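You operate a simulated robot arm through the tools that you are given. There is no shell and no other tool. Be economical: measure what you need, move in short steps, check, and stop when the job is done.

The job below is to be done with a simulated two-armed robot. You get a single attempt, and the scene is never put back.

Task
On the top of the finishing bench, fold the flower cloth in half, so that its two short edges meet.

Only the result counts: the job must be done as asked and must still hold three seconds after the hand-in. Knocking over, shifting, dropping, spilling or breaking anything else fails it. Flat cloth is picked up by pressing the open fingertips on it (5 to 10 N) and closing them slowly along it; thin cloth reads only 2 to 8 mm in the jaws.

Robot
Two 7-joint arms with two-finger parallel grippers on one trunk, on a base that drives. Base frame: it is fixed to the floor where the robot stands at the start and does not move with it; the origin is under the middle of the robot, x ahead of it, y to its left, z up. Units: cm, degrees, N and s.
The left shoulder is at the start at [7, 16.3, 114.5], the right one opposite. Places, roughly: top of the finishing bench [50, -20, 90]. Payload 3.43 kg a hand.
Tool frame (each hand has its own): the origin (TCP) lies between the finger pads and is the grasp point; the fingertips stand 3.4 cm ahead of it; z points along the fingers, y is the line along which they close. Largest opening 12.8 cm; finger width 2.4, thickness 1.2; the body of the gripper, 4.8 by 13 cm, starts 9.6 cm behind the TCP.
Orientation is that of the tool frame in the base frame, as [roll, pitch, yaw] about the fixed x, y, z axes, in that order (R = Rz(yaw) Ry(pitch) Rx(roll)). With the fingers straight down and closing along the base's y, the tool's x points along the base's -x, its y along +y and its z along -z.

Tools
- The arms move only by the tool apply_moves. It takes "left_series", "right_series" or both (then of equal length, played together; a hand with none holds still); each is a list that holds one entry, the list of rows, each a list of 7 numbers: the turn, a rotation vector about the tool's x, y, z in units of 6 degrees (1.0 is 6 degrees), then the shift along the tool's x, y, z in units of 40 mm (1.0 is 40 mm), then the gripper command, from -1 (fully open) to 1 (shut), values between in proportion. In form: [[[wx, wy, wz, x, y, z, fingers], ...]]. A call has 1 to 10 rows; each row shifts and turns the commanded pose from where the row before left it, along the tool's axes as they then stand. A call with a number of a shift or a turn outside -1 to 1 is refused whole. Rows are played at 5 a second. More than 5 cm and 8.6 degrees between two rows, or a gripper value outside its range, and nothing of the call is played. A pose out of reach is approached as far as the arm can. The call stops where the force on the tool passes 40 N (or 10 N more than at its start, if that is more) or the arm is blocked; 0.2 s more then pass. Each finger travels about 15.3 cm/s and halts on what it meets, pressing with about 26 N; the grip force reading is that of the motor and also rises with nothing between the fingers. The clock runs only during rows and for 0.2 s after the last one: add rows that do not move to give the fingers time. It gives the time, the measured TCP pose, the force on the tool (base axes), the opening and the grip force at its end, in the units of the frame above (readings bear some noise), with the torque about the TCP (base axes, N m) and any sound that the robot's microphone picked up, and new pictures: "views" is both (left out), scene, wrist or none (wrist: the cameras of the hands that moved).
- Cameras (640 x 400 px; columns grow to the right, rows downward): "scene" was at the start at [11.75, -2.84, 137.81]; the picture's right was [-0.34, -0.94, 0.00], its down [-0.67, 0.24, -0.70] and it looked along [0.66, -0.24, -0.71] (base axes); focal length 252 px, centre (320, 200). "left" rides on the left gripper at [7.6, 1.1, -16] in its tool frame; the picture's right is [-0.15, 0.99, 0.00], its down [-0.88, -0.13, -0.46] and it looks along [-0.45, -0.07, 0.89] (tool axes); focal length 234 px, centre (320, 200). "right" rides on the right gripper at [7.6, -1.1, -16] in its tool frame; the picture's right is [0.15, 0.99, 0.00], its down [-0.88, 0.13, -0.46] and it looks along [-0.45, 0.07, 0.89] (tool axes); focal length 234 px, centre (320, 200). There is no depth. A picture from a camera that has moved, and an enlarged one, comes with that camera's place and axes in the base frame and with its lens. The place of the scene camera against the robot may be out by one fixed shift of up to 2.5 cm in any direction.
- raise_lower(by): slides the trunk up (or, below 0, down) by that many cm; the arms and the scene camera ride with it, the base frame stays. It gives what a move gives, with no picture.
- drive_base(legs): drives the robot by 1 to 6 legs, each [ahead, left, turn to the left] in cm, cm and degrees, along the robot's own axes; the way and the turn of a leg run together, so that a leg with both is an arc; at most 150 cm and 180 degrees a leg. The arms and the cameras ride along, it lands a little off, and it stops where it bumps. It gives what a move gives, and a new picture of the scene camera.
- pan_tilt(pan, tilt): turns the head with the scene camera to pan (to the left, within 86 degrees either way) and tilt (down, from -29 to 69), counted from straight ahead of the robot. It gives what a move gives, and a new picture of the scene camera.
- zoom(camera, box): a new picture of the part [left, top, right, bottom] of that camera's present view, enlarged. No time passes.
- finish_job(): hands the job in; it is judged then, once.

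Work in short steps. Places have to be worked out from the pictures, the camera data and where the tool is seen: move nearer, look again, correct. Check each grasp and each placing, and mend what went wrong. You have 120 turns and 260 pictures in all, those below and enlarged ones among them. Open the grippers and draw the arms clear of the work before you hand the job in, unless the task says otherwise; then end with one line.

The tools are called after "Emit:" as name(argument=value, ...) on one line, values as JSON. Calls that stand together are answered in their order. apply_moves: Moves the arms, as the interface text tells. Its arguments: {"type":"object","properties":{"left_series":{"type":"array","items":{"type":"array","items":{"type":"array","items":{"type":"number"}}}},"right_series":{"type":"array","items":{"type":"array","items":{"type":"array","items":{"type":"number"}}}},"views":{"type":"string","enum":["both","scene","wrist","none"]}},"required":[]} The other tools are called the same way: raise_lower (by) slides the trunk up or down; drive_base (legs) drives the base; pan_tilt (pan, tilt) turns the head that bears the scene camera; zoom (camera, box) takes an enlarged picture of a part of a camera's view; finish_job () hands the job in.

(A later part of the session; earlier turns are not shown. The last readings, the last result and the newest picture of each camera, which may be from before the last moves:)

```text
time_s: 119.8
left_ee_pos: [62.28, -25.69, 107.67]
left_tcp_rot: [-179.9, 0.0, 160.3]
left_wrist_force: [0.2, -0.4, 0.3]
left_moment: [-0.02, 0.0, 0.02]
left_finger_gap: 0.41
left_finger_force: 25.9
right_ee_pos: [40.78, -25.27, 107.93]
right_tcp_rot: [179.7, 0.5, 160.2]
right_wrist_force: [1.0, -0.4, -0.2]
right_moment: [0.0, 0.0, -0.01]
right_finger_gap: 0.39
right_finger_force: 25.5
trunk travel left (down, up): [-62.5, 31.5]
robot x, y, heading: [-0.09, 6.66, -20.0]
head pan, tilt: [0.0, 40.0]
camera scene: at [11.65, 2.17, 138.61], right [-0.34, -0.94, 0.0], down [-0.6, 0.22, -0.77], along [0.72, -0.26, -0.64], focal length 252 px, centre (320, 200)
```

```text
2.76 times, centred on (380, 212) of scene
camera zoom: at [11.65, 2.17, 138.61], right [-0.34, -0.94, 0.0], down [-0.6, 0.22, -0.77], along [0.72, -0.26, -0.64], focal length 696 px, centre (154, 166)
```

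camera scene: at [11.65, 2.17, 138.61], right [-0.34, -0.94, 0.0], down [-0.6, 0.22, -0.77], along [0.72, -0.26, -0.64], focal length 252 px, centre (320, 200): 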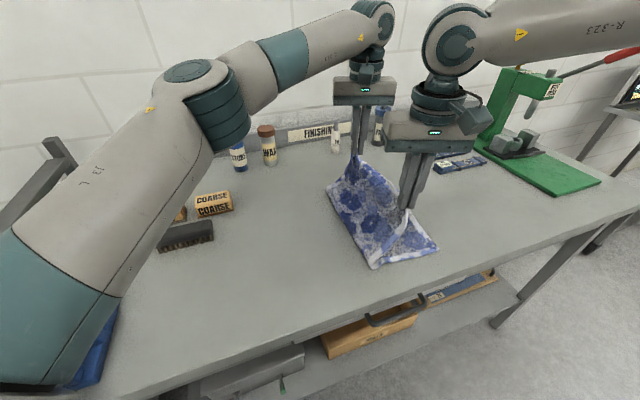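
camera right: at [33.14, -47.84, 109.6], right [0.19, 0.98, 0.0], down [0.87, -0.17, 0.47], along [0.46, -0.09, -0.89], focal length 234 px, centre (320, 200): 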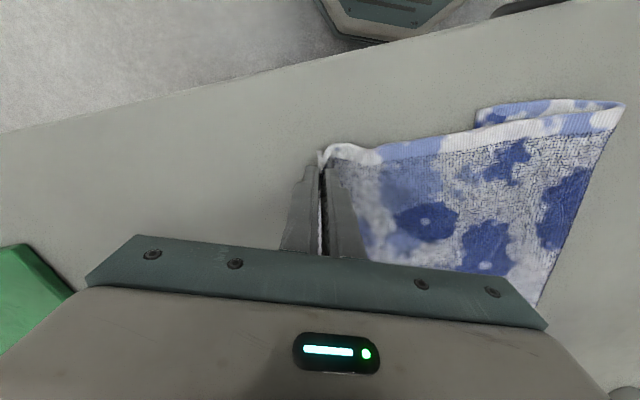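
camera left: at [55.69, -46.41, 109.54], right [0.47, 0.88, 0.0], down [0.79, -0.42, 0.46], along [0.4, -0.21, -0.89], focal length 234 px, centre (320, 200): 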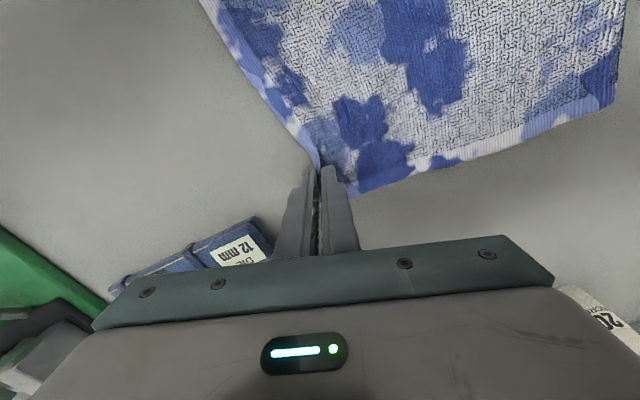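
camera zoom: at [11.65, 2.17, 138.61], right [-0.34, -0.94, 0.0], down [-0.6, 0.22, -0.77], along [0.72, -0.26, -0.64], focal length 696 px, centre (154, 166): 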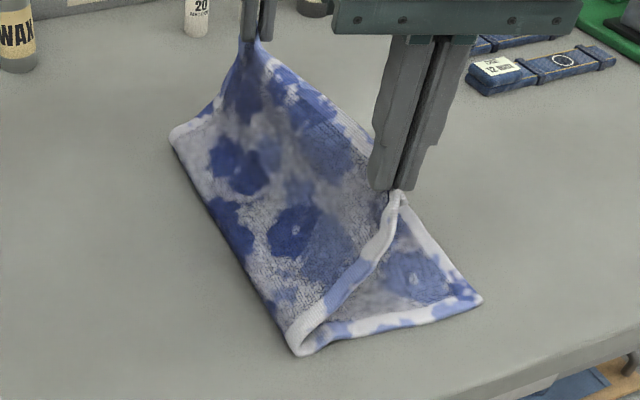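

Now it's clean, with no rolled strip and the crease right at mid. I'll continue along the arc.

Emit:
apply_moves(left_series=[[[0, 0, 0, 0, 0, 0.5, 1], [0, 0, 0, 0, 0, 0.5, 1]]], right_series=[[[0, 0, 0, 0, 0, 0.5, 1], [0, 0, 0, 0, 0, 0.5, 1]]], views="none")

Emit:
drive_base(legs=[[2.2, -6, 0]])

Emit:
apply_moves(left_series=[[[0, 0, 0, 0, 0, 0.55, 1], [0, 0, 0, 0, 0, 0.55, 1]]], right_series=[[[0, 0, 0, 0, 0, 0.55, 1], [0, 0, 0, 0, 0, 0.55, 1]]], views="none")

Emit:
drive_base(legs=[[1.4, -3.8, 0]])

Emit:
zoom(camera="scene", box=[270, 150, 430, 285])

```text
time_s: 120.4
left_ee_pos: [62.43, -25.58, 103.81]
left_tcp_rot: [-179.9, 0.0, 160.2]
left_wrist_force: [-0.3, -0.6, 0.5]
left_moment: [-0.02, 0.01, 0.01]
left_finger_gap: 0.43
left_finger_force: 26.0
right_ee_pos: [40.87, -25.01, 104.04]
right_tcp_rot: [179.6, 0.4, 160.1]
right_wrist_force: [0.3, 0.1, 0.1]
right_moment: [-0.01, 0.0, -0.04]
right_finger_gap: 0.36
right_finger_force: 26.1
trunk travel left (down, up): [-62.5, 31.5]
robot x, y, heading: [-0.22, 6.82, -19.8]
head pan, tilt: [0.0, 40.0]
```

```text
time_s: 121.4
left_ee_pos: [62.5, -31.75, 103.89]
left_tcp_rot: [179.9, 0.1, 160.4]
left_wrist_force: [0.7, 0.1, -1.0]
left_moment: [-0.01, 0.0, 0.0]
left_finger_gap: 0.38
left_finger_force: 26.3
right_ee_pos: [40.84, -31.35, 104.13]
right_tcp_rot: [179.8, 0.5, 160.2]
right_wrist_force: [-1.9, -0.1, -0.2]
right_moment: [0.03, -0.04, -0.04]
right_finger_gap: 0.41
right_finger_force: 25.3
trunk travel left (down, up): [-62.5, 31.5]
robot x, y, heading: [-0.14, 0.12, -19.9]
head pan, tilt: [0.0, 40.0]
camera scene: at [11.71, -4.21, 138.61], right [-0.34, -0.94, 0.0], down [-0.6, 0.22, -0.77], along [0.72, -0.26, -0.64], focal length 252 px, centre (320, 200)
```

scene: 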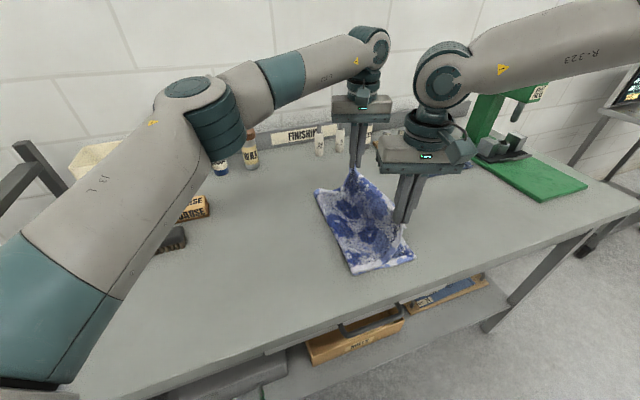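

```text
time_s: 122.0
left_ee_pos: [62.43, -32.01, 99.39]
left_tcp_rot: [179.9, 0.0, 160.3]
left_wrist_force: [0.8, -1.1, -0.3]
left_moment: [-0.02, 0.05, 0.0]
left_finger_gap: 0.41
left_finger_force: 26.0
right_ee_pos: [40.92, -31.63, 99.55]
right_tcp_rot: [179.7, 0.4, 160.3]
right_wrist_force: [-0.2, -0.6, 0.5]
right_moment: [0.05, 0.04, -0.05]
right_finger_gap: 0.39
right_finger_force: 26.3
trunk travel left (down, up): [-62.5, 31.5]
robot x, y, heading: [-0.05, 0.89, -19.8]
head pan, tilt: [0.0, 40.0]
```

```text
time_s: 122.9
left_ee_pos: [62.39, -35.67, 99.44]
left_tcp_rot: [-179.9, 0.0, 160.5]
left_wrist_force: [0.1, -0.1, -0.8]
left_moment: [-0.07, 0.0, -0.03]
left_finger_gap: 0.41
left_finger_force: 26.4
right_ee_pos: [40.83, -35.15, 99.85]
right_tcp_rot: [179.9, 0.5, 160.4]
right_wrist_force: [0.0, -0.7, -0.4]
right_moment: [-0.02, -0.03, 0.0]
right_finger_gap: 0.4
right_finger_force: 26.3
trunk travel left (down, up): [-62.5, 31.5]
robot x, y, heading: [-0.44, -3.46, -19.7]
head pan, tilt: [0.0, 40.0]
camera scene: at [11.7, -7.93, 138.62], right [-0.34, -0.94, 0.0], down [-0.6, 0.22, -0.77], along [0.72, -0.26, -0.64], focal length 252 px, centre (320, 200)
```

scene: 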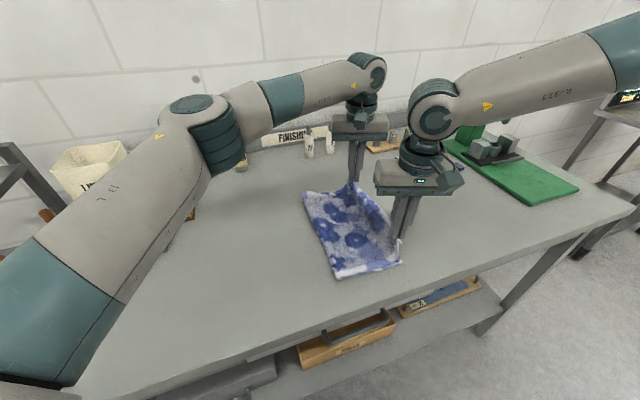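

```text
2.96 times, centred on (350, 218) of scene
camera zoom: at [11.7, -7.93, 138.62], right [-0.34, -0.94, 0.0], down [-0.6, 0.22, -0.77], along [0.72, -0.26, -0.64], focal length 747 px, centre (231, 148)
```

zoom: 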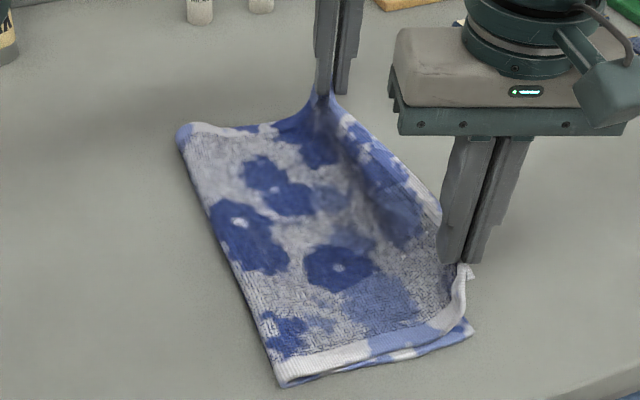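

The upper layer is coming down cleanly. I'll go −1.7 cm and lower most of the way, then check with the wrist cameras.

Emit:
drive_base(legs=[[0.6, -1.7, 0]])

Emit:
apply_moves(left_series=[[[0, 0, 0, 0, 0, 0.4, 1], [0, 0, 0, 0, 0, 0.4, 1], [0, 0, 0, 0, 0, 0, 1]]], right_series=[[[0, 0, 0, 0, 0, 0.4, 1], [0, 0, 0, 0, 0, 0.4, 1], [0, 0, 0, 0, 0, 0, 1]]], views="wrist")

Emit:
zoom(camera="scene", box=[260, 150, 420, 285])

```text
time_s: 123.7
left_ee_pos: [62.46, -37.21, 99.65]
left_tcp_rot: [-179.9, 0.0, 160.6]
left_wrist_force: [-0.7, -0.6, 0.1]
left_moment: [-0.04, -0.01, -0.01]
left_finger_gap: 0.39
left_finger_force: 25.6
right_ee_pos: [40.97, -36.93, 99.68]
right_tcp_rot: [179.8, 0.5, 160.3]
right_wrist_force: [0.3, -0.5, 0.4]
right_moment: [-0.03, -0.03, -0.06]
right_finger_gap: 0.41
right_finger_force: 25.3
trunk travel left (down, up): [-62.5, 31.5]
robot x, y, heading: [0.07, -5.34, -19.7]
head pan, tilt: [0.0, 40.0]
camera scene: at [11.69, -9.72, 138.62], right [-0.34, -0.94, 0.0], down [-0.6, 0.22, -0.77], along [0.72, -0.26, -0.64], focal length 252 px, centre (320, 200)
```

scene: 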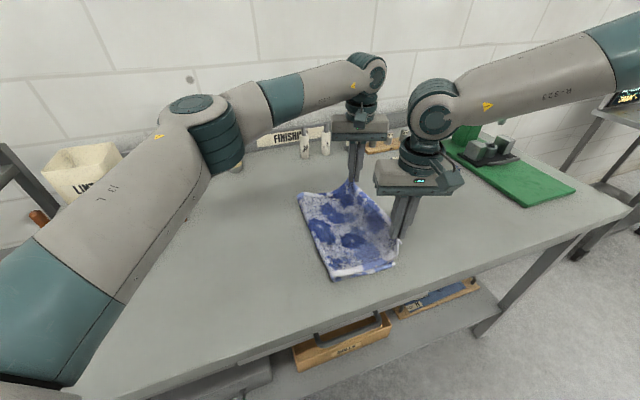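

```text
time_s: 124.5
left_ee_pos: [62.45, -37.38, 96.32]
left_tcp_rot: [-180.0, 0.0, 160.6]
left_wrist_force: [-0.4, 0.4, -0.2]
left_moment: [-0.03, -0.01, -0.02]
left_finger_gap: 0.39
left_finger_force: 26.1
right_ee_pos: [41.1, -37.04, 96.48]
right_tcp_rot: [179.7, 0.5, 160.4]
right_wrist_force: [-0.3, -0.2, 0.6]
right_moment: [0.02, -0.03, -0.01]
right_finger_gap: 0.4
right_finger_force: 26.2
trunk travel left (down, up): [-62.5, 31.5]
robot x, y, heading: [-0.18, -5.29, -19.8]
head pan, tilt: [0.0, 40.0]
camera right: at [33.28, -35.59, 112.47], right [0.19, 0.98, 0.0], down [0.87, -0.17, 0.46], along [0.46, -0.09, -0.89], focal length 234 px, centre (320, 200)
camera left: at [55.56, -33.74, 112.15], right [0.47, 0.88, 0.0], down [0.79, -0.42, 0.46], along [0.4, -0.21, -0.89], focal length 234 px, centre (320, 200)
```

right: 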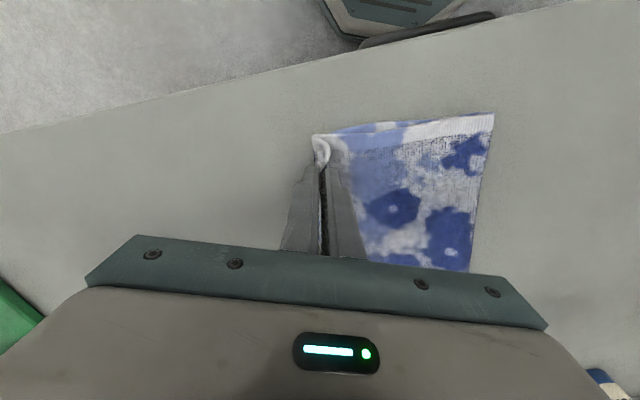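
left: 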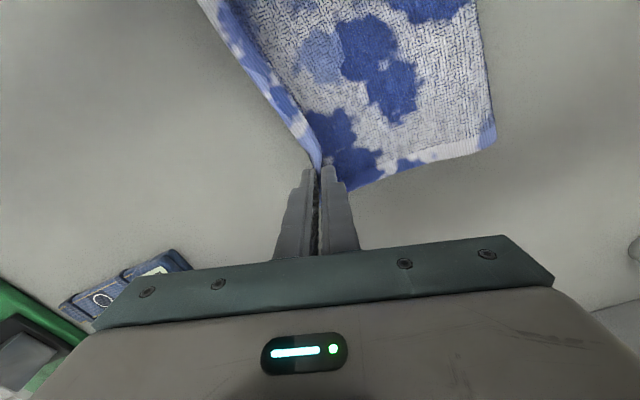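

```text
2.96 times, centred on (340, 218) of scene
camera zoom: at [11.65, -9.93, 138.61], right [-0.34, -0.94, 0.0], down [-0.6, 0.22, -0.77], along [0.72, -0.26, -0.64], focal length 747 px, centre (261, 148)
```

zoom: 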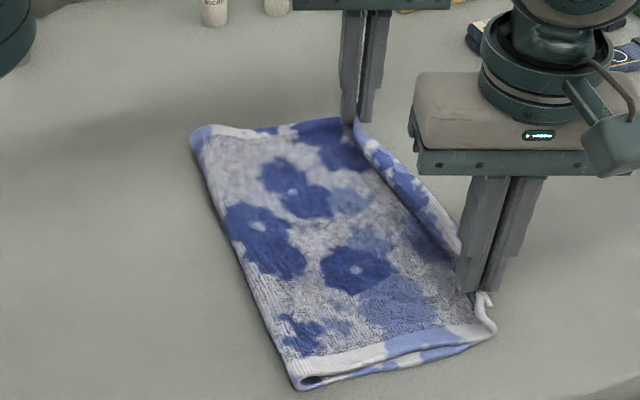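

Emit:
zoom(camera="right", box=[270, 100, 420, 220])

Emit:
zoom(camera="left", box=[190, 0, 390, 200])

```text
3.33 times, centred on (345, 160) of right
camera zoom: at [33.28, -35.59, 112.47], right [0.19, 0.98, 0.0], down [0.87, -0.17, 0.46], along [0.46, -0.09, -0.89], focal length 781 px, centre (237, 333)
```

zoom: 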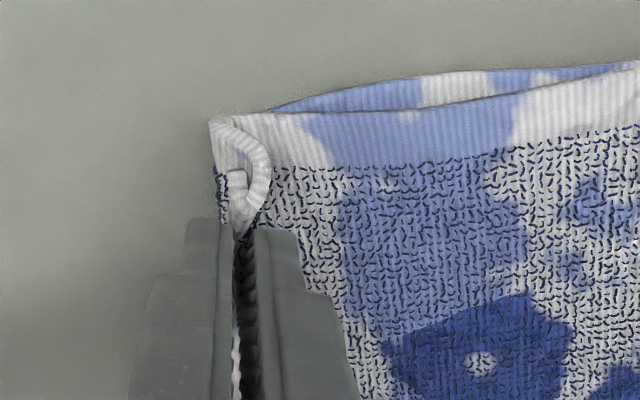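

```text
2.00 times, centred on (290, 100) of left
camera zoom: at [55.56, -33.74, 112.15], right [0.47, 0.88, 0.0], down [0.79, -0.42, 0.46], along [0.4, -0.21, -0.89], focal length 468 px, centre (380, 400)
```

zoom: 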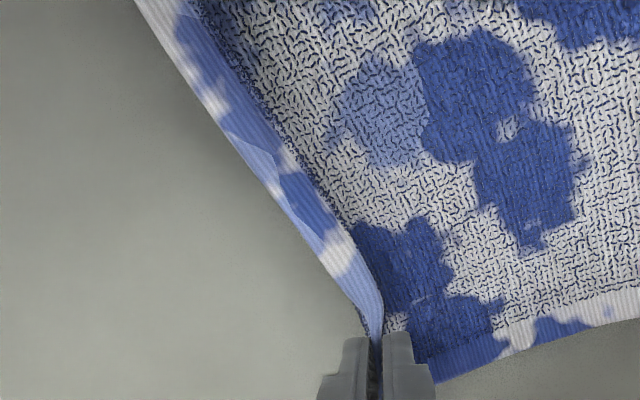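

The edges coincide closely. I'll lower the last 2 cm, release gently, and lift clear.

Emit:
apply_moves(left_series=[[[0, 0, 0, 0, 0, 0.25, 1], [0, 0, 0, 0, 0, 0.2, 1], [0, 0, 0, 0, 0, 0, 0.94], [0, 0, 0, 0, 0, 0, 0.86], [0, 0, 0, 0, 0, 0, 0.78], [0, 0, 0, 0, 0, -0.02, 0.7], [0, 0, 0, 0, 0, -0.05, 0.65], [0, 0, 0, 0, 0, -0.3, 0.6], [0, 0, 0, 0, 0, -0.6, 0.6], [0, 0, 0, 0, 0, -0.7, 0.6]]], right_series=[[[0, 0, 0, 0, 0, 0.25, 1], [0, 0, 0, 0, 0, 0.22, 1], [0, 0, 0, 0, 0, 0, 0.94], [0, 0, 0, 0, 0, 0, 0.86], [0, 0, 0, 0, 0, 0, 0.78], [0, 0, 0, 0, 0, -0.02, 0.7], [0, 0, 0, 0, 0, -0.05, 0.65], [0, 0, 0, 0, 0, -0.3, 0.6], [0, 0, 0, 0, 0, -0.6, 0.6], [0, 0, 0, 0, 0, -0.7, 0.6]]], views="wrist")

Emit:
zoom(camera="scene", box=[260, 160, 420, 285])

```text
time_s: 126.7
left_ee_pos: [62.34, -37.48, 101.23]
left_tcp_rot: [-180.0, 0.2, 160.6]
left_wrist_force: [0.2, 0.3, 0.7]
left_moment: [-0.01, 0.0, -0.03]
left_finger_gap: 2.54
left_finger_force: 0.0
right_ee_pos: [40.64, -36.97, 101.43]
right_tcp_rot: [179.7, 0.7, 160.3]
right_wrist_force: [-0.5, 0.6, 0.4]
right_moment: [-0.01, -0.02, -0.02]
right_finger_gap: 2.57
right_finger_force: 0.1
trunk travel left (down, up): [-62.5, 31.5]
robot x, y, heading: [-0.31, -5.34, -19.9]
head pan, tilt: [0.0, 40.0]
camera right: at [32.94, -35.59, 117.24], right [0.19, 0.98, 0.0], down [0.87, -0.17, 0.47], along [0.46, -0.09, -0.89], focal length 234 px, centre (320, 200)
camera left: at [55.54, -33.82, 117.11], right [0.47, 0.88, 0.0], down [0.79, -0.42, 0.46], along [0.4, -0.21, -0.89], focal length 234 px, centre (320, 200)
```

right: 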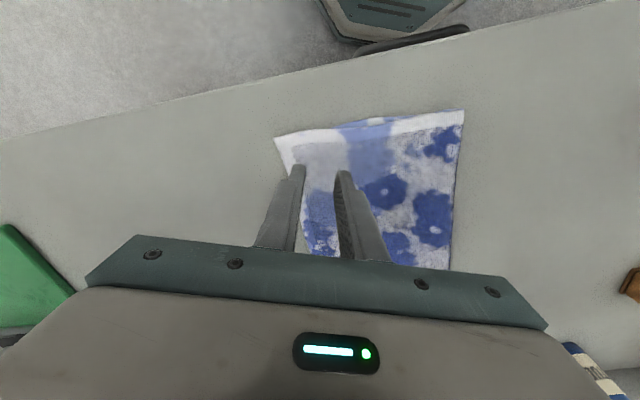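
left: 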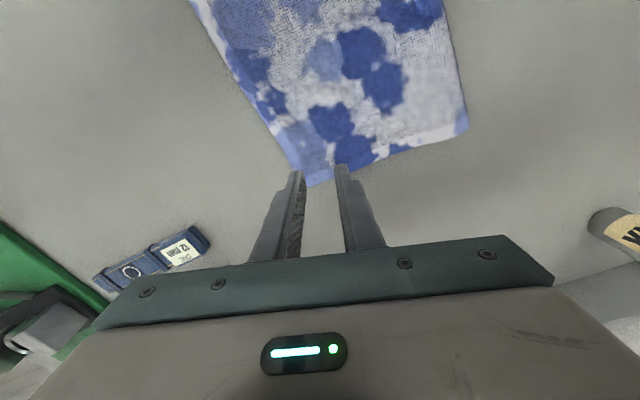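

```text
3.20 times, centred on (340, 222) of scene
camera zoom: at [11.57, -9.89, 138.61], right [-0.34, -0.94, 0.0], down [-0.6, 0.22, -0.77], along [0.72, -0.26, -0.64], focal length 807 px, centre (256, 128)
```

zoom: 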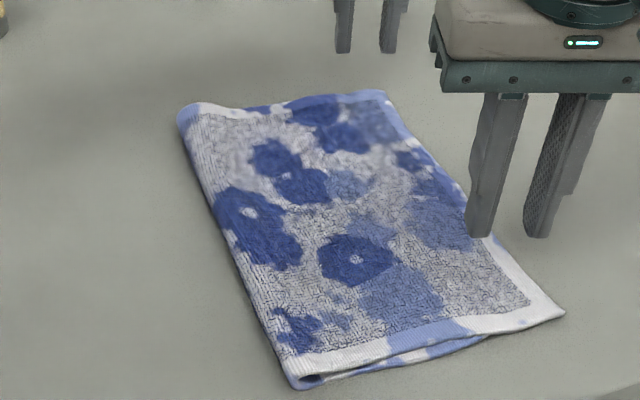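

The upper layer is flat and well shaped. When the gathered ridge relaxed, though, its hem ran past the lower edge, by about 5 cm near and 3 cm far. I'll regrip the hem with a much smaller gather and re-lay it with that allowance.

Emit:
apply_moves(left_series=[[[0, 0, 0, -0.11, -0.245, 0.3, 0.78], [0, 0, 0, -0.11, -0.245, 0.4, 0.78], [0, 0, 0, -0.1, -0.24, 0.4, 0.78], [0, 0, 0, 0, 0, 0.4, 0.78], [0, 0, 0, 0, 0, 0.1, 0.78], [0, 0, 0, 0, 0, 0, 0.78]]], right_series=[[[0, 0, 0, -0.14, -0.38, 0.3, 0.78], [0, 0, 0, -0.14, -0.38, 0.4, 0.78], [0, 0, 0, -0.13, -0.37, 0.4, 0.78], [0, 0, 0, 0, 0, 0.4, 0.78], [0, 0, 0, 0, 0, 0.15, 0.78], [0, 0, 0, 0, 0, 0, 0.78]]], views="wrist")

```text
time_s: 128.1
left_ee_pos: [62.58, -40.65, 94.76]
left_tcp_rot: [-180.0, 0.1, 160.6]
left_wrist_force: [0.0, -0.5, 0.4]
left_moment: [0.0, -0.01, -0.01]
left_finger_gap: 1.43
left_finger_force: 0.1
right_ee_pos: [40.83, -41.97, 94.73]
right_tcp_rot: [179.6, 0.5, 160.3]
right_wrist_force: [-0.6, -0.9, -0.3]
right_moment: [-0.03, -0.03, -0.04]
right_finger_gap: 1.41
right_finger_force: 0.0
trunk travel left (down, up): [-62.5, 31.5]
robot x, y, heading: [-0.29, -5.16, -19.8]
head pan, tilt: [0.0, 40.0]
camera right: at [33.19, -40.51, 110.61], right [0.19, 0.98, 0.0], down [0.87, -0.17, 0.46], along [0.46, -0.09, -0.89], focal length 234 px, centre (320, 200)
camera left: at [55.76, -37.01, 110.56], right [0.47, 0.88, 0.0], down [0.79, -0.42, 0.46], along [0.4, -0.21, -0.89], focal length 234 px, centre (320, 200)
```

right: 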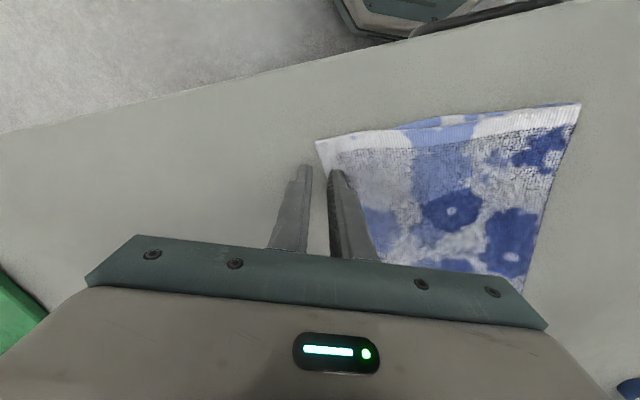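
left: 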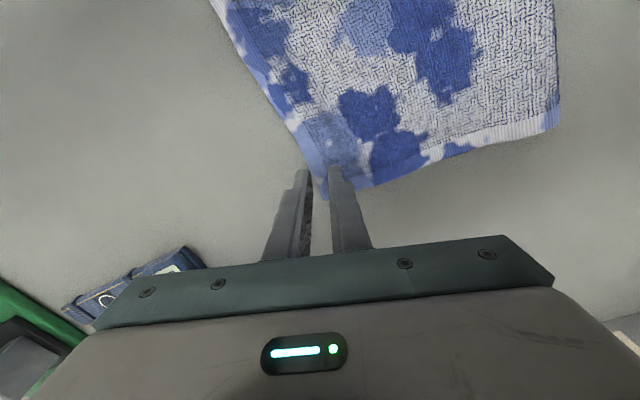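

Emit:
apply_moves(left_series=[[[0, 0, 0, 0, 0.1, 0, 0.78], [0, 0, 0, 0, 0, 0.12, 0.78], [0, 0, 0, 0, 0, 0.08, 0.78], [0, 0, 0, 0, 0, 0.05, 0.78], [0, 0, 0, 0, 0, 0, 0.78]]], right_series=[[[0, 0, 0, 0, 0.225, 0, 0.78], [0, 0, 0, 0, 0, 0.12, 0.78], [0, 0, 0, 0, 0, 0.08, 0.78], [0, 0, 0, 0, 0, 0.05, 0.78], [0, 0, 0, 0, 0, 0, 0.78]]], views="wrist")

```text
time_s: 129.3
left_ee_pos: [62.8, -40.22, 93.77]
left_tcp_rot: [179.9, 0.0, 160.6]
left_wrist_force: [-0.2, -0.8, 1.9]
left_moment: [0.0, 0.03, 0.0]
left_finger_gap: 1.41
left_finger_force: 0.1
right_ee_pos: [41.33, -41.04, 93.74]
right_tcp_rot: [179.7, 0.6, 160.3]
right_wrist_force: [-0.1, -1.1, 4.8]
right_moment: [-0.01, -0.02, -0.01]
right_finger_gap: 1.37
right_finger_force: 0.0
trunk travel left (down, up): [-62.5, 31.5]
robot x, y, heading: [-0.13, -4.94, -19.7]
head pan, tilt: [0.0, 40.0]
camera right: at [33.58, -39.58, 109.68], right [0.19, 0.98, 0.0], down [0.87, -0.17, 0.47], along [0.46, -0.09, -0.89], focal length 234 px, centre (320, 200)
camera left: at [56.01, -36.58, 109.7], right [0.47, 0.88, 0.0], down [0.79, -0.42, 0.46], along [0.4, -0.21, -0.89], focal length 234 px, centre (320, 200)
```

right: 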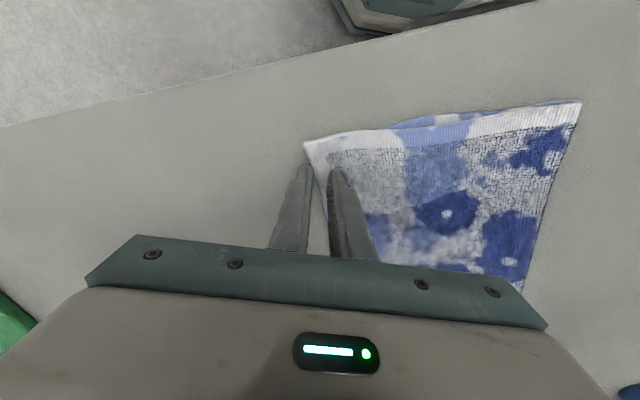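
left: 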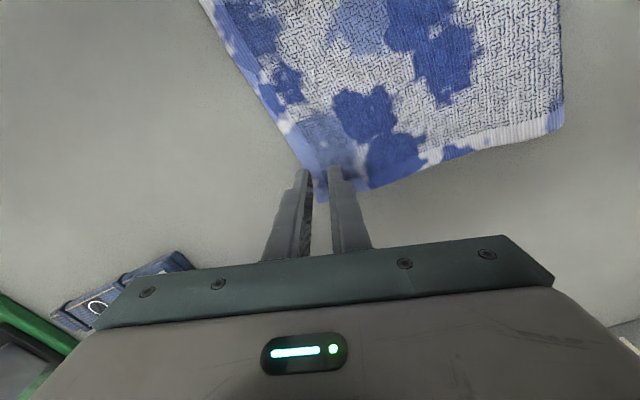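

Both hems sit just inside the outer finger. I'll press slightly and close.

Emit:
apply_moves(left_series=[[[0, 0, 0, 0, 0, 0.04, 0.78], [0, 0, 0, 0, 0, 0.02, 0.81], [0, 0, 0, 0, 0, 0, 0.84], [0, 0, 0, 0, 0, 0, 0.87], [0, 0, 0, 0, 0, 0, 0.9], [0, 0, 0, 0, 0, 0, 0.93], [0, 0, 0, 0, 0, 0, 0.96], [0, 0, 0, 0, 0, 0, 1], [0, 0, 0, 0, 0, 0, 1]]], right_series=[[[0, 0, 0, 0, 0, 0.02, 0.78], [0, 0, 0, 0, 0, 0, 0.81], [0, 0, 0, 0, 0, 0, 0.84], [0, 0, 0, 0, 0, 0, 0.87], [0, 0, 0, 0, 0, 0, 0.9], [0, 0, 0, 0, 0, 0, 0.93], [0, 0, 0, 0, 0, 0, 0.96], [0, 0, 0, 0, 0, 0, 1], [0, 0, 0, 0, 0, 0, 1]]], views="none")

```text
time_s: 131.3
left_ee_pos: [62.76, -40.19, 93.71]
left_tcp_rot: [-179.9, 0.1, 160.5]
left_wrist_force: [2.4, 1.3, 16.9]
left_moment: [0.09, -0.06, 0.03]
left_finger_gap: 0.0
left_finger_force: 26.0
right_ee_pos: [41.2, -41.01, 93.68]
right_tcp_rot: [179.8, 0.5, 160.3]
right_wrist_force: [0.4, 0.6, 5.4]
right_moment: [0.05, -0.01, -0.01]
right_finger_gap: 0.02
right_finger_force: 26.1
trunk travel left (down, up): [-62.5, 31.5]
robot x, y, heading: [-0.11, -4.82, -19.8]
head pan, tilt: [0.0, 40.0]
```

Neither caught with so little cloth between the tips. I'll reopen to 2.3 cm, shift slightly inward, press and retry.

Emit:
apply_moves(left_series=[[[0, 0, 0, 0, 0, -0.2, 1], [0, 0, 0, 0, 0.08, 0, 0.64], [0, 0, 0, 0, 0, 0, 0.64], [0, 0, 0, 0, 0, 0.12, 0.64], [0, 0, 0, 0, 0, 0.09, 0.64], [0, 0, 0, 0, 0, 0, 0.64]]], right_series=[[[0, 0, 0, 0, 0, -0.2, 1], [0, 0, 0, 0, 0.08, 0, 0.64], [0, 0, 0, 0, 0, 0, 0.64], [0, 0, 0, 0, 0, 0.12, 0.64], [0, 0, 0, 0, 0, 0.1, 0.64], [0, 0, 0, 0, 0, 0, 0.64]]], views="wrist")

```text
time_s: 132.7
left_ee_pos: [62.85, -40.07, 93.64]
left_tcp_rot: [180.0, 0.3, 160.6]
left_wrist_force: [3.9, -2.3, 17.3]
left_moment: [0.1, -0.16, -0.08]
left_finger_gap: 2.29
left_finger_force: 0.2
right_ee_pos: [41.4, -40.48, 93.76]
right_tcp_rot: [179.6, 0.7, 160.3]
right_wrist_force: [1.5, -1.9, 7.3]
right_moment: [-0.03, -0.04, -0.03]
right_finger_gap: 2.26
right_finger_force: 0.0
trunk travel left (down, up): [-62.5, 31.5]
robot x, y, heading: [-0.18, -5.27, -19.7]
head pan, tilt: [0.0, 40.0]
camera right: at [33.62, -39.15, 109.63], right [0.19, 0.98, 0.0], down [0.87, -0.17, 0.47], along [0.46, -0.09, -0.88], focal length 234 px, centre (320, 200)
camera left: at [55.95, -36.32, 109.52], right [0.47, 0.88, 0.0], down [0.79, -0.41, 0.46], along [0.41, -0.21, -0.89], focal length 234 px, centre (320, 200)
```

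right: 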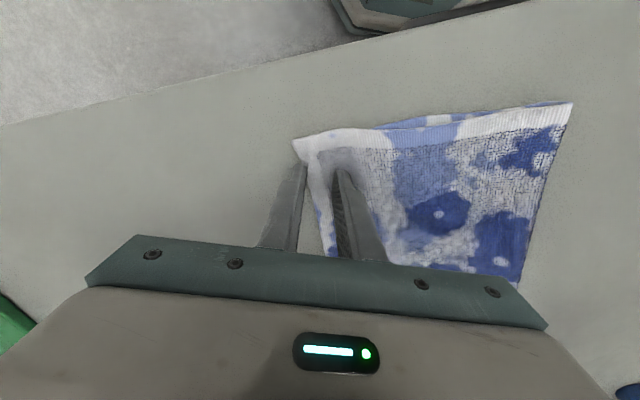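
left: 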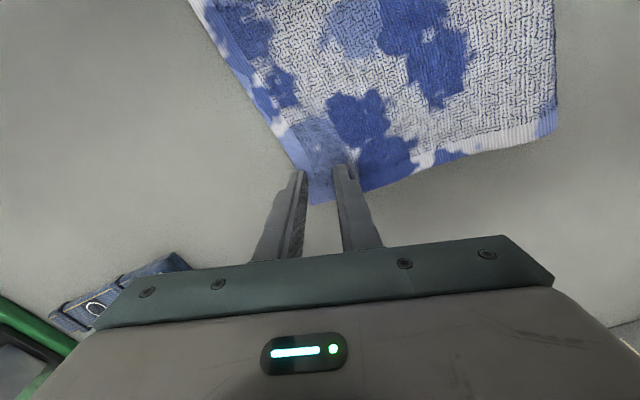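

Emit:
apply_moves(left_series=[[[0, 0, 0, 0, 0, -0.015, 0.68], [0, 0, 0, 0, 0, 0, 0.72], [0, 0, 0, 0, 0, 0, 0.76], [0, 0, 0, 0, 0, 0, 0.8], [0, 0, 0, 0, 0, 0, 0.84], [0, 0, 0, 0, 0, 0, 0.88], [0, 0, 0, 0, 0, 0, 0.92], [0, 0, 0, 0, 0, 0, 0.96], [0, 0, 0, 0, 0, 0, 1], [0, 0, 0, 0, 0, 0, 1]]], right_series=[[[0, 0, 0, 0, 0, 0.01, 0.68], [0, 0, 0, 0, 0, 0, 0.72], [0, 0, 0, 0, 0, 0, 0.76], [0, 0, 0, 0, 0, 0, 0.8], [0, 0, 0, 0, 0, 0, 0.84], [0, 0, 0, 0, 0, 0, 0.88], [0, 0, 0, 0, 0, 0, 0.92], [0, 0, 0, 0, 0, 0, 0.96], [0, 0, 0, 0, 0, 0, 1], [0, 0, 0, 0, 0, 0, 1]]], views="wrist")

```text
time_s: 134.9
left_ee_pos: [62.69, -39.81, 93.71]
left_tcp_rot: [180.0, 0.1, 160.6]
left_wrist_force: [1.0, 3.2, 23.2]
left_moment: [0.18, -0.07, -0.01]
left_finger_gap: 0.5
left_finger_force: 26.4
right_ee_pos: [41.28, -40.48, 93.68]
right_tcp_rot: [179.9, 0.7, 160.3]
right_wrist_force: [1.5, 0.2, 13.1]
right_moment: [0.04, -0.01, 0.02]
right_finger_gap: 0.0
right_finger_force: 25.5
trunk travel left (down, up): [-62.5, 31.5]
robot x, y, heading: [-0.39, -5.54, -19.9]
head pan, tilt: [0.0, 40.0]
camera right: at [33.47, -39.0, 109.63], right [0.19, 0.98, 0.0], down [0.87, -0.17, 0.47], along [0.46, -0.09, -0.88], focal length 234 px, centre (320, 200)
camera left: at [55.82, -36.21, 109.52], right [0.47, 0.88, 0.0], down [0.79, -0.41, 0.46], along [0.41, -0.21, -0.89], focal length 234 px, centre (320, 200)
```

right: 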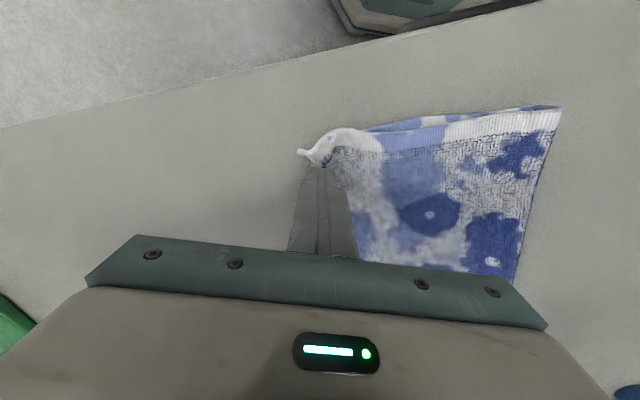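
left: 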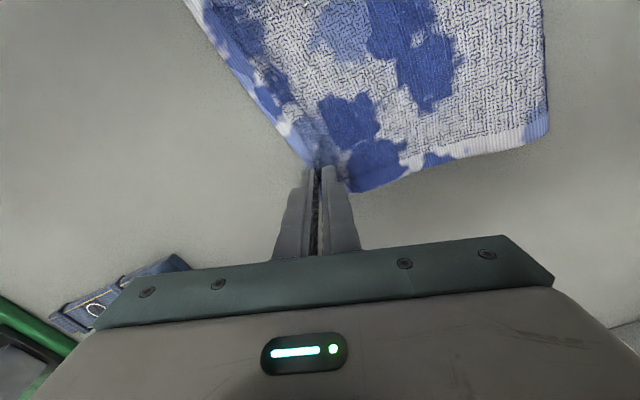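

The left is gripped and the right slipped. I'll retry the right with a wider opening, a bit farther in.

Emit:
apply_moves(right_series=[[[0, 0, 0, 0, 0, -0.25, 1], [0, 0, 0, 0, 0.12, -0.1, 0.56], [0, 0, 0, 0, 0, 0, 0.56], [0, 0, 0, 0, 0, 0.15, 0.56], [0, 0, 0, 0, 0, 0.15, 0.56], [0, 0, 0, 0, 0, 0.08, 0.56], [0, 0, 0, 0, 0, 0, 0.56]]], views="wrist")

```text
time_s: 136.5
left_ee_pos: [62.74, -39.79, 93.64]
left_tcp_rot: [180.0, 0.1, 160.6]
left_wrist_force: [4.2, 2.2, 19.3]
left_moment: [0.12, -0.2, -0.04]
left_finger_gap: 0.44
left_finger_force: 25.9
right_ee_pos: [41.31, -40.0, 93.69]
right_tcp_rot: [179.8, 0.7, 160.4]
right_wrist_force: [-4.0, -0.5, 24.9]
right_moment: [0.07, 0.17, 0.04]
right_finger_gap: 2.83
right_finger_force: 0.0
trunk travel left (down, up): [-62.5, 31.5]
robot x, y, heading: [0.3, -5.14, -19.5]
head pan, tilt: [0.0, 40.0]
camera right: at [33.6, -38.61, 109.58], right [0.19, 0.98, 0.0], down [0.87, -0.17, 0.47], along [0.46, -0.09, -0.88], focal length 234 px, centre (320, 200)
```

right: 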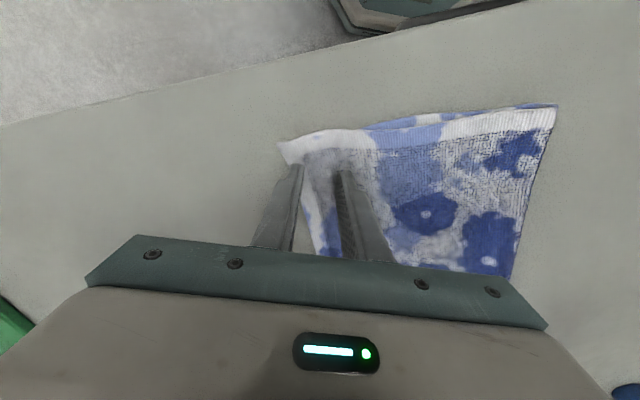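

Emit:
apply_moves(right_series=[[[0, 0, 0, 0, 0, -0.025, 0.58], [0, 0, 0, 0, 0, 0, 0.63], [0, 0, 0, 0, 0, 0, 0.68], [0, 0, 0, 0, 0, 0, 0.73], [0, 0, 0, 0, 0, 0, 0.78], [0, 0, 0, 0, 0, 0, 0.83], [0, 0, 0, 0, 0, 0, 0.88], [0, 0, 0, 0, 0, 0, 0.93], [0, 0, 0, 0, 0, 0, 1], [0, 0, 0, 0, 0, 0, 1]]], views="wrist")

```text
time_s: 138.7
left_ee_pos: [62.61, -39.97, 93.82]
left_tcp_rot: [-179.9, 0.3, 160.7]
left_wrist_force: [4.1, -0.1, 17.7]
left_moment: [0.06, -0.16, 0.0]
left_finger_gap: 0.46
left_finger_force: 26.1
right_ee_pos: [41.35, -40.1, 93.75]
right_tcp_rot: [179.8, 0.8, 160.4]
right_wrist_force: [2.5, 0.8, 32.5]
right_moment: [0.12, 0.01, -0.02]
right_finger_gap: 0.55
right_finger_force: 26.6
trunk travel left (down, up): [-62.5, 31.5]
robot x, y, heading: [-0.14, -5.04, -19.9]
head pan, tilt: [0.0, 40.0]
camera right: at [33.6, -38.57, 109.59], right [0.19, 0.98, 0.0], down [0.87, -0.17, 0.47], along [0.46, -0.09, -0.88], focal length 234 px, centre (320, 200)
```

right: 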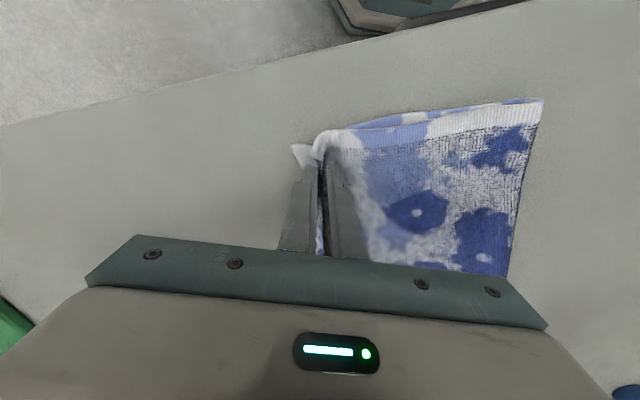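

Both are gripped. I'll lift and carry back to re-form the crease, looking at the lower corners on the way.

Emit:
apply_moves(left_series=[[[0, 0, 0, 0.04, 0.12, -0.55, 1], [0, 0, 0, 0.04, 0.12, -0.55, 1], [0, 0, 0, 0.04, 0.12, -0.6, 1], [0, 0, 0, 0, 0, -0.6, 1]]], right_series=[[[0, 0, 0, 0.04, 0.12, -0.55, 1], [0, 0, 0, 0.04, 0.12, -0.55, 1], [0, 0, 0, 0.04, 0.12, -0.6, 1], [0, 0, 0, 0, 0, -0.6, 1]]], views="none")

Emit:
drive_base(legs=[[-8.2, 22.5, 0]])

Emit:
zoom(camera="scene", box=[310, 150, 470, 285])

```text
time_s: 139.7
left_ee_pos: [62.72, -38.45, 102.84]
left_tcp_rot: [-180.0, 0.0, 160.7]
left_wrist_force: [-1.0, 0.3, -0.3]
left_moment: [-0.03, 0.0, -0.04]
left_finger_gap: 0.33
left_finger_force: 26.6
right_ee_pos: [41.36, -38.94, 102.84]
right_tcp_rot: [179.8, 0.6, 160.3]
right_wrist_force: [0.8, 0.1, -0.3]
right_moment: [0.02, -0.07, 0.03]
right_finger_gap: 0.36
right_finger_force: 26.2
trunk travel left (down, up): [-62.5, 31.5]
robot x, y, heading: [-0.03, -5.34, -19.5]
head pan, tilt: [0.0, 40.0]
```

```text
time_s: 141.5
left_ee_pos: [63.07, -14.08, 102.75]
left_tcp_rot: [-179.9, 0.0, 160.7]
left_wrist_force: [0.2, 1.0, 0.6]
left_moment: [-0.04, 0.02, -0.01]
left_finger_gap: 0.32
left_finger_force: 26.2
right_ee_pos: [41.82, -14.46, 102.78]
right_tcp_rot: [179.7, 0.5, 160.5]
right_wrist_force: [0.9, 0.9, -0.8]
right_moment: [0.0, -0.01, 0.01]
right_finger_gap: 0.37
right_finger_force: 25.8
trunk travel left (down, up): [-62.5, 31.5]
robot x, y, heading: [-0.2, 19.32, -19.8]
head pan, tilt: [0.0, 40.0]
camera scene: at [11.89, 14.34, 138.6], right [-0.34, -0.94, 0.0], down [-0.61, 0.22, -0.77], along [0.72, -0.26, -0.64], focal length 252 px, centre (320, 200)
```

scene: 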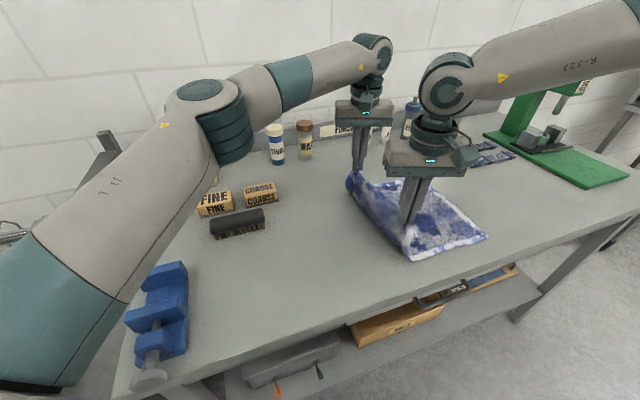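

```text
2.96 times, centred on (390, 218) of scene
camera zoom: at [11.89, 14.34, 138.6], right [-0.34, -0.94, 0.0], down [-0.61, 0.22, -0.77], along [0.72, -0.26, -0.64], focal length 747 px, centre (113, 148)
```

zoom: 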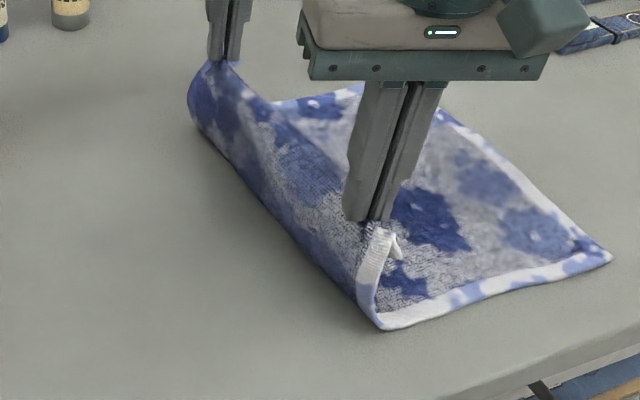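

Good: it's flat and held properly. I'll stand it up over mid again and follow the arc, stopping about 4 cm short this time.

Emit:
apply_moves(left_series=[[[0, 0, 0, -0.1, -0.25, -0.5, 1], [0, 0, 0, -0.1, -0.25, -0.5, 1]]], right_series=[[[0, 0, 0, -0.1, -0.25, -0.5, 1], [0, 0, 0, -0.1, -0.25, -0.5, 1]]], views="none")

Emit:
drive_base(legs=[[3.2, -8.7, 0]])

Emit:
apply_moves(left_series=[[[0, 0, 0, 0, 0, 0.6, 1], [0, 0, 0, 0, 0, 0.6, 1]]], right_series=[[[0, 0, 0, 0, 0, 0.6, 1], [0, 0, 0, 0, 0, 0.6, 1]]], views="none")

Emit:
drive_base(legs=[[1.8, -4.9, 0]])

Emit:
zoom(camera="scene", box=[280, 150, 440, 285])

```text
time_s: 142.1
left_ee_pos: [62.91, -16.15, 106.77]
left_tcp_rot: [180.0, 0.1, 160.5]
left_wrist_force: [-1.3, 1.1, -1.3]
left_moment: [0.0, 0.0, -0.02]
left_finger_gap: 0.33
left_finger_force: 25.7
right_ee_pos: [41.78, -16.68, 106.5]
right_tcp_rot: [179.6, 0.6, 160.5]
right_wrist_force: [0.8, 0.4, -0.3]
right_moment: [0.0, -0.02, 0.01]
right_finger_gap: 0.38
right_finger_force: 26.0
trunk travel left (down, up): [-62.5, 31.5]
robot x, y, heading: [0.15, 19.11, -19.4]
head pan, tilt: [0.0, 40.0]
```

```text
time_s: 143.2
left_ee_pos: [63.3, -25.29, 106.74]
left_tcp_rot: [-179.9, 0.0, 160.9]
left_wrist_force: [0.6, 0.3, -0.3]
left_moment: [0.01, 0.04, -0.02]
left_finger_gap: 0.33
left_finger_force: 26.0
right_ee_pos: [42.01, -25.9, 106.51]
right_tcp_rot: [179.7, 0.6, 160.5]
right_wrist_force: [1.3, 0.6, -0.2]
right_moment: [-0.01, -0.04, 0.04]
right_finger_gap: 0.36
right_finger_force: 25.4
trunk travel left (down, up): [-62.5, 31.5]
robot x, y, heading: [0.18, 9.68, -19.3]
head pan, tilt: [0.0, 40.0]
camera scene: at [11.95, 5.0, 138.61], right [-0.33, -0.94, 0.0], down [-0.61, 0.21, -0.77], along [0.72, -0.26, -0.64], focal length 252 px, centre (320, 200)
```

scene: 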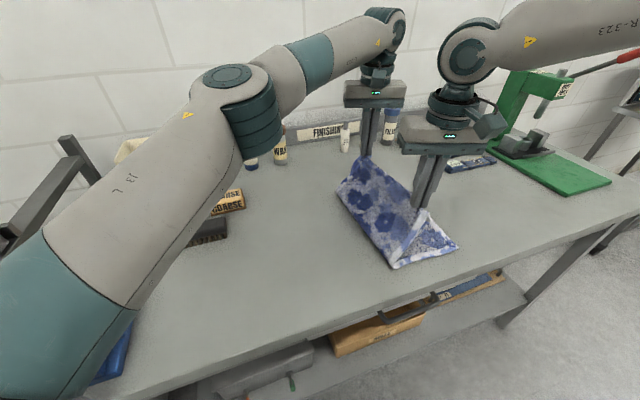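

```text
time_s: 143.8
left_ee_pos: [63.3, -25.57, 101.75]
left_tcp_rot: [180.0, 0.0, 160.8]
left_wrist_force: [0.1, 0.2, -0.4]
left_moment: [-0.03, -0.01, 0.0]
left_finger_gap: 0.32
left_finger_force: 25.6
right_ee_pos: [41.86, -26.02, 101.74]
right_tcp_rot: [179.7, 0.5, 160.6]
right_wrist_force: [0.6, -0.1, 0.4]
right_moment: [0.02, 0.03, 0.02]
right_finger_gap: 0.38
right_finger_force: 25.7
trunk travel left (down, up): [-62.5, 31.5]
robot x, y, heading: [0.04, 9.72, -19.5]
head pan, tilt: [0.0, 40.0]
```

```text
time_s: 144.7
left_ee_pos: [63.32, -30.44, 101.98]
left_tcp_rot: [-180.0, 0.1, 161.0]
left_wrist_force: [-1.5, 0.2, 0.1]
left_moment: [-0.03, 0.01, -0.01]
left_finger_gap: 0.34
left_finger_force: 26.1
right_ee_pos: [42.05, -30.99, 101.82]
right_tcp_rot: [179.7, 0.5, 160.7]
right_wrist_force: [1.3, -0.1, -0.4]
right_moment: [0.01, -0.02, 0.03]
right_finger_gap: 0.37
right_finger_force: 25.6
trunk travel left (down, up): [-62.5, 31.5]
robot x, y, heading: [-0.01, 4.4, -19.6]
head pan, tilt: [0.0, 40.0]
camera scene: at [11.96, -0.04, 138.62], right [-0.33, -0.94, 0.0], down [-0.61, 0.21, -0.77], along [0.72, -0.26, -0.64], focal length 252 px, centre (320, 200)
```

scene: 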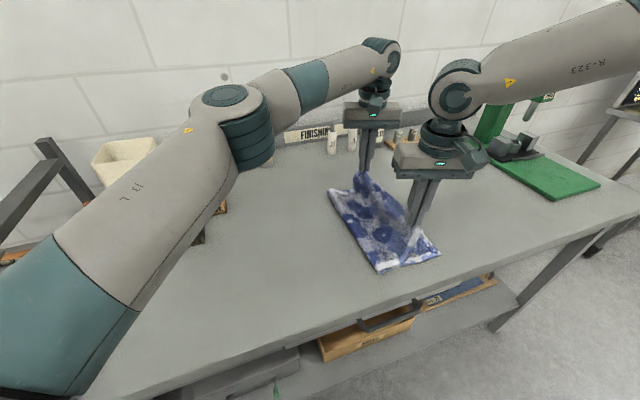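

```text
2.96 times, centred on (360, 218) of scene
camera zoom: at [11.96, -0.04, 138.62], right [-0.33, -0.94, 0.0], down [-0.61, 0.21, -0.77], along [0.72, -0.26, -0.64], focal length 747 px, centre (202, 148)
```

zoom: 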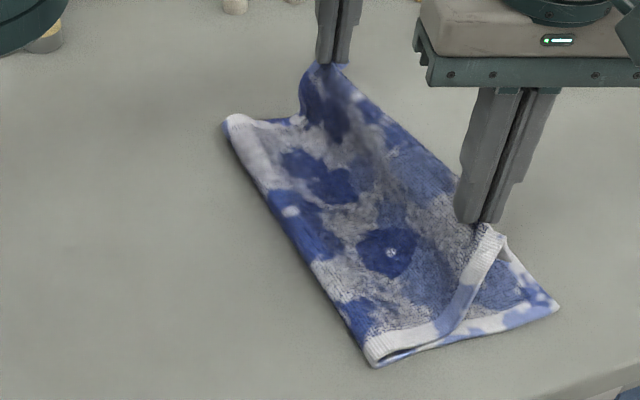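

Emit:
drive_base(legs=[[0.7, -1.9, 0]])

Emit:
apply_moves(left_series=[[[0, 0, 0, 0, 0, 0.6, 1], [0, 0, 0, 0, 0, 0.6, 1], [0, 0, 0, 0, 0, 0.2, 1], [0, 0, 0, 0, 0, 0, 1]]], right_series=[[[0, 0, 0, 0, 0, 0.6, 1], [0, 0, 0, 0, 0, 0.6, 1], [0, 0, 0, 0, 0, 0.2, 1], [0, 0, 0, 0, 0, 0, 1]]], views="wrist")

```text
time_s: 145.5
left_ee_pos: [63.34, -32.26, 101.93]
left_tcp_rot: [-179.9, 0.0, 161.1]
left_wrist_force: [-1.4, 0.5, 0.3]
left_moment: [-0.05, 0.03, 0.01]
left_finger_gap: 0.34
left_finger_force: 26.2
right_ee_pos: [41.91, -32.79, 101.83]
right_tcp_rot: [179.9, 0.6, 160.7]
right_wrist_force: [0.3, 0.9, 0.5]
right_moment: [-0.02, -0.02, -0.01]
right_finger_gap: 0.39
right_finger_force: 26.3
trunk travel left (down, up): [-62.5, 31.5]
robot x, y, heading: [0.42, 2.19, -19.5]
head pan, tilt: [0.0, 40.0]
camera scene: at [11.94, -1.9, 138.62], right [-0.33, -0.94, 0.0], down [-0.61, 0.21, -0.77], along [0.72, -0.26, -0.64], focal length 252 px, centre (320, 200)
```

scene: 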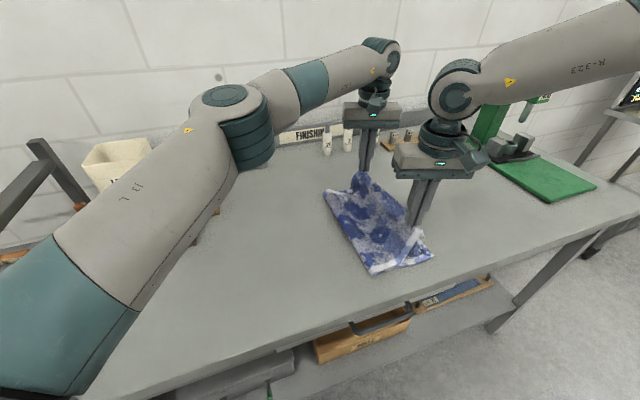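

```text
time_s: 146.5
left_ee_pos: [63.49, -32.49, 96.21]
left_tcp_rot: [180.0, 0.1, 161.1]
left_wrist_force: [-1.0, 0.2, 0.5]
left_moment: [-0.04, 0.02, -0.04]
left_finger_gap: 0.34
left_finger_force: 26.5
right_ee_pos: [42.04, -32.94, 96.17]
right_tcp_rot: [179.8, 0.5, 160.8]
right_wrist_force: [1.5, -0.1, 1.1]
right_moment: [0.03, -0.09, -0.01]
right_finger_gap: 0.36
right_finger_force: 26.0
trunk travel left (down, up): [-62.5, 31.5]
robot x, y, heading: [0.02, 2.54, -19.3]
head pan, tilt: [0.0, 40.0]
camera right: at [34.22, -31.65, 112.16], right [0.19, 0.98, 0.0], down [0.87, -0.17, 0.46], along [0.46, -0.08, -0.89], focal length 234 px, centre (320, 200)
camera left: at [56.58, -28.94, 112.04], right [0.46, 0.89, 0.0], down [0.79, -0.41, 0.46], along [0.4, -0.21, -0.89], focal length 234 px, centre (320, 200)
```

right: 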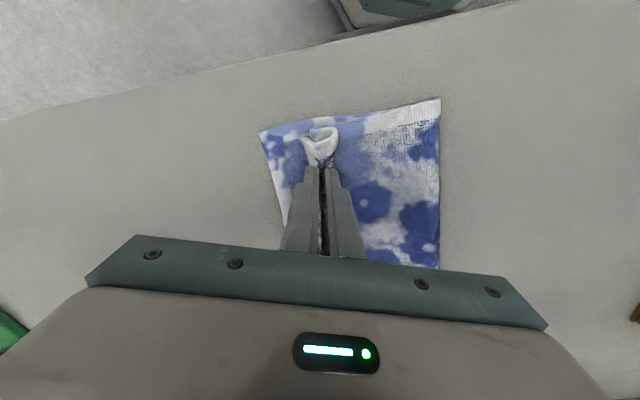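
left: 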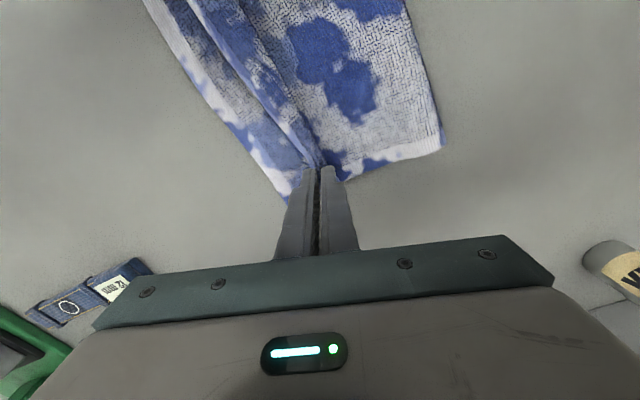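

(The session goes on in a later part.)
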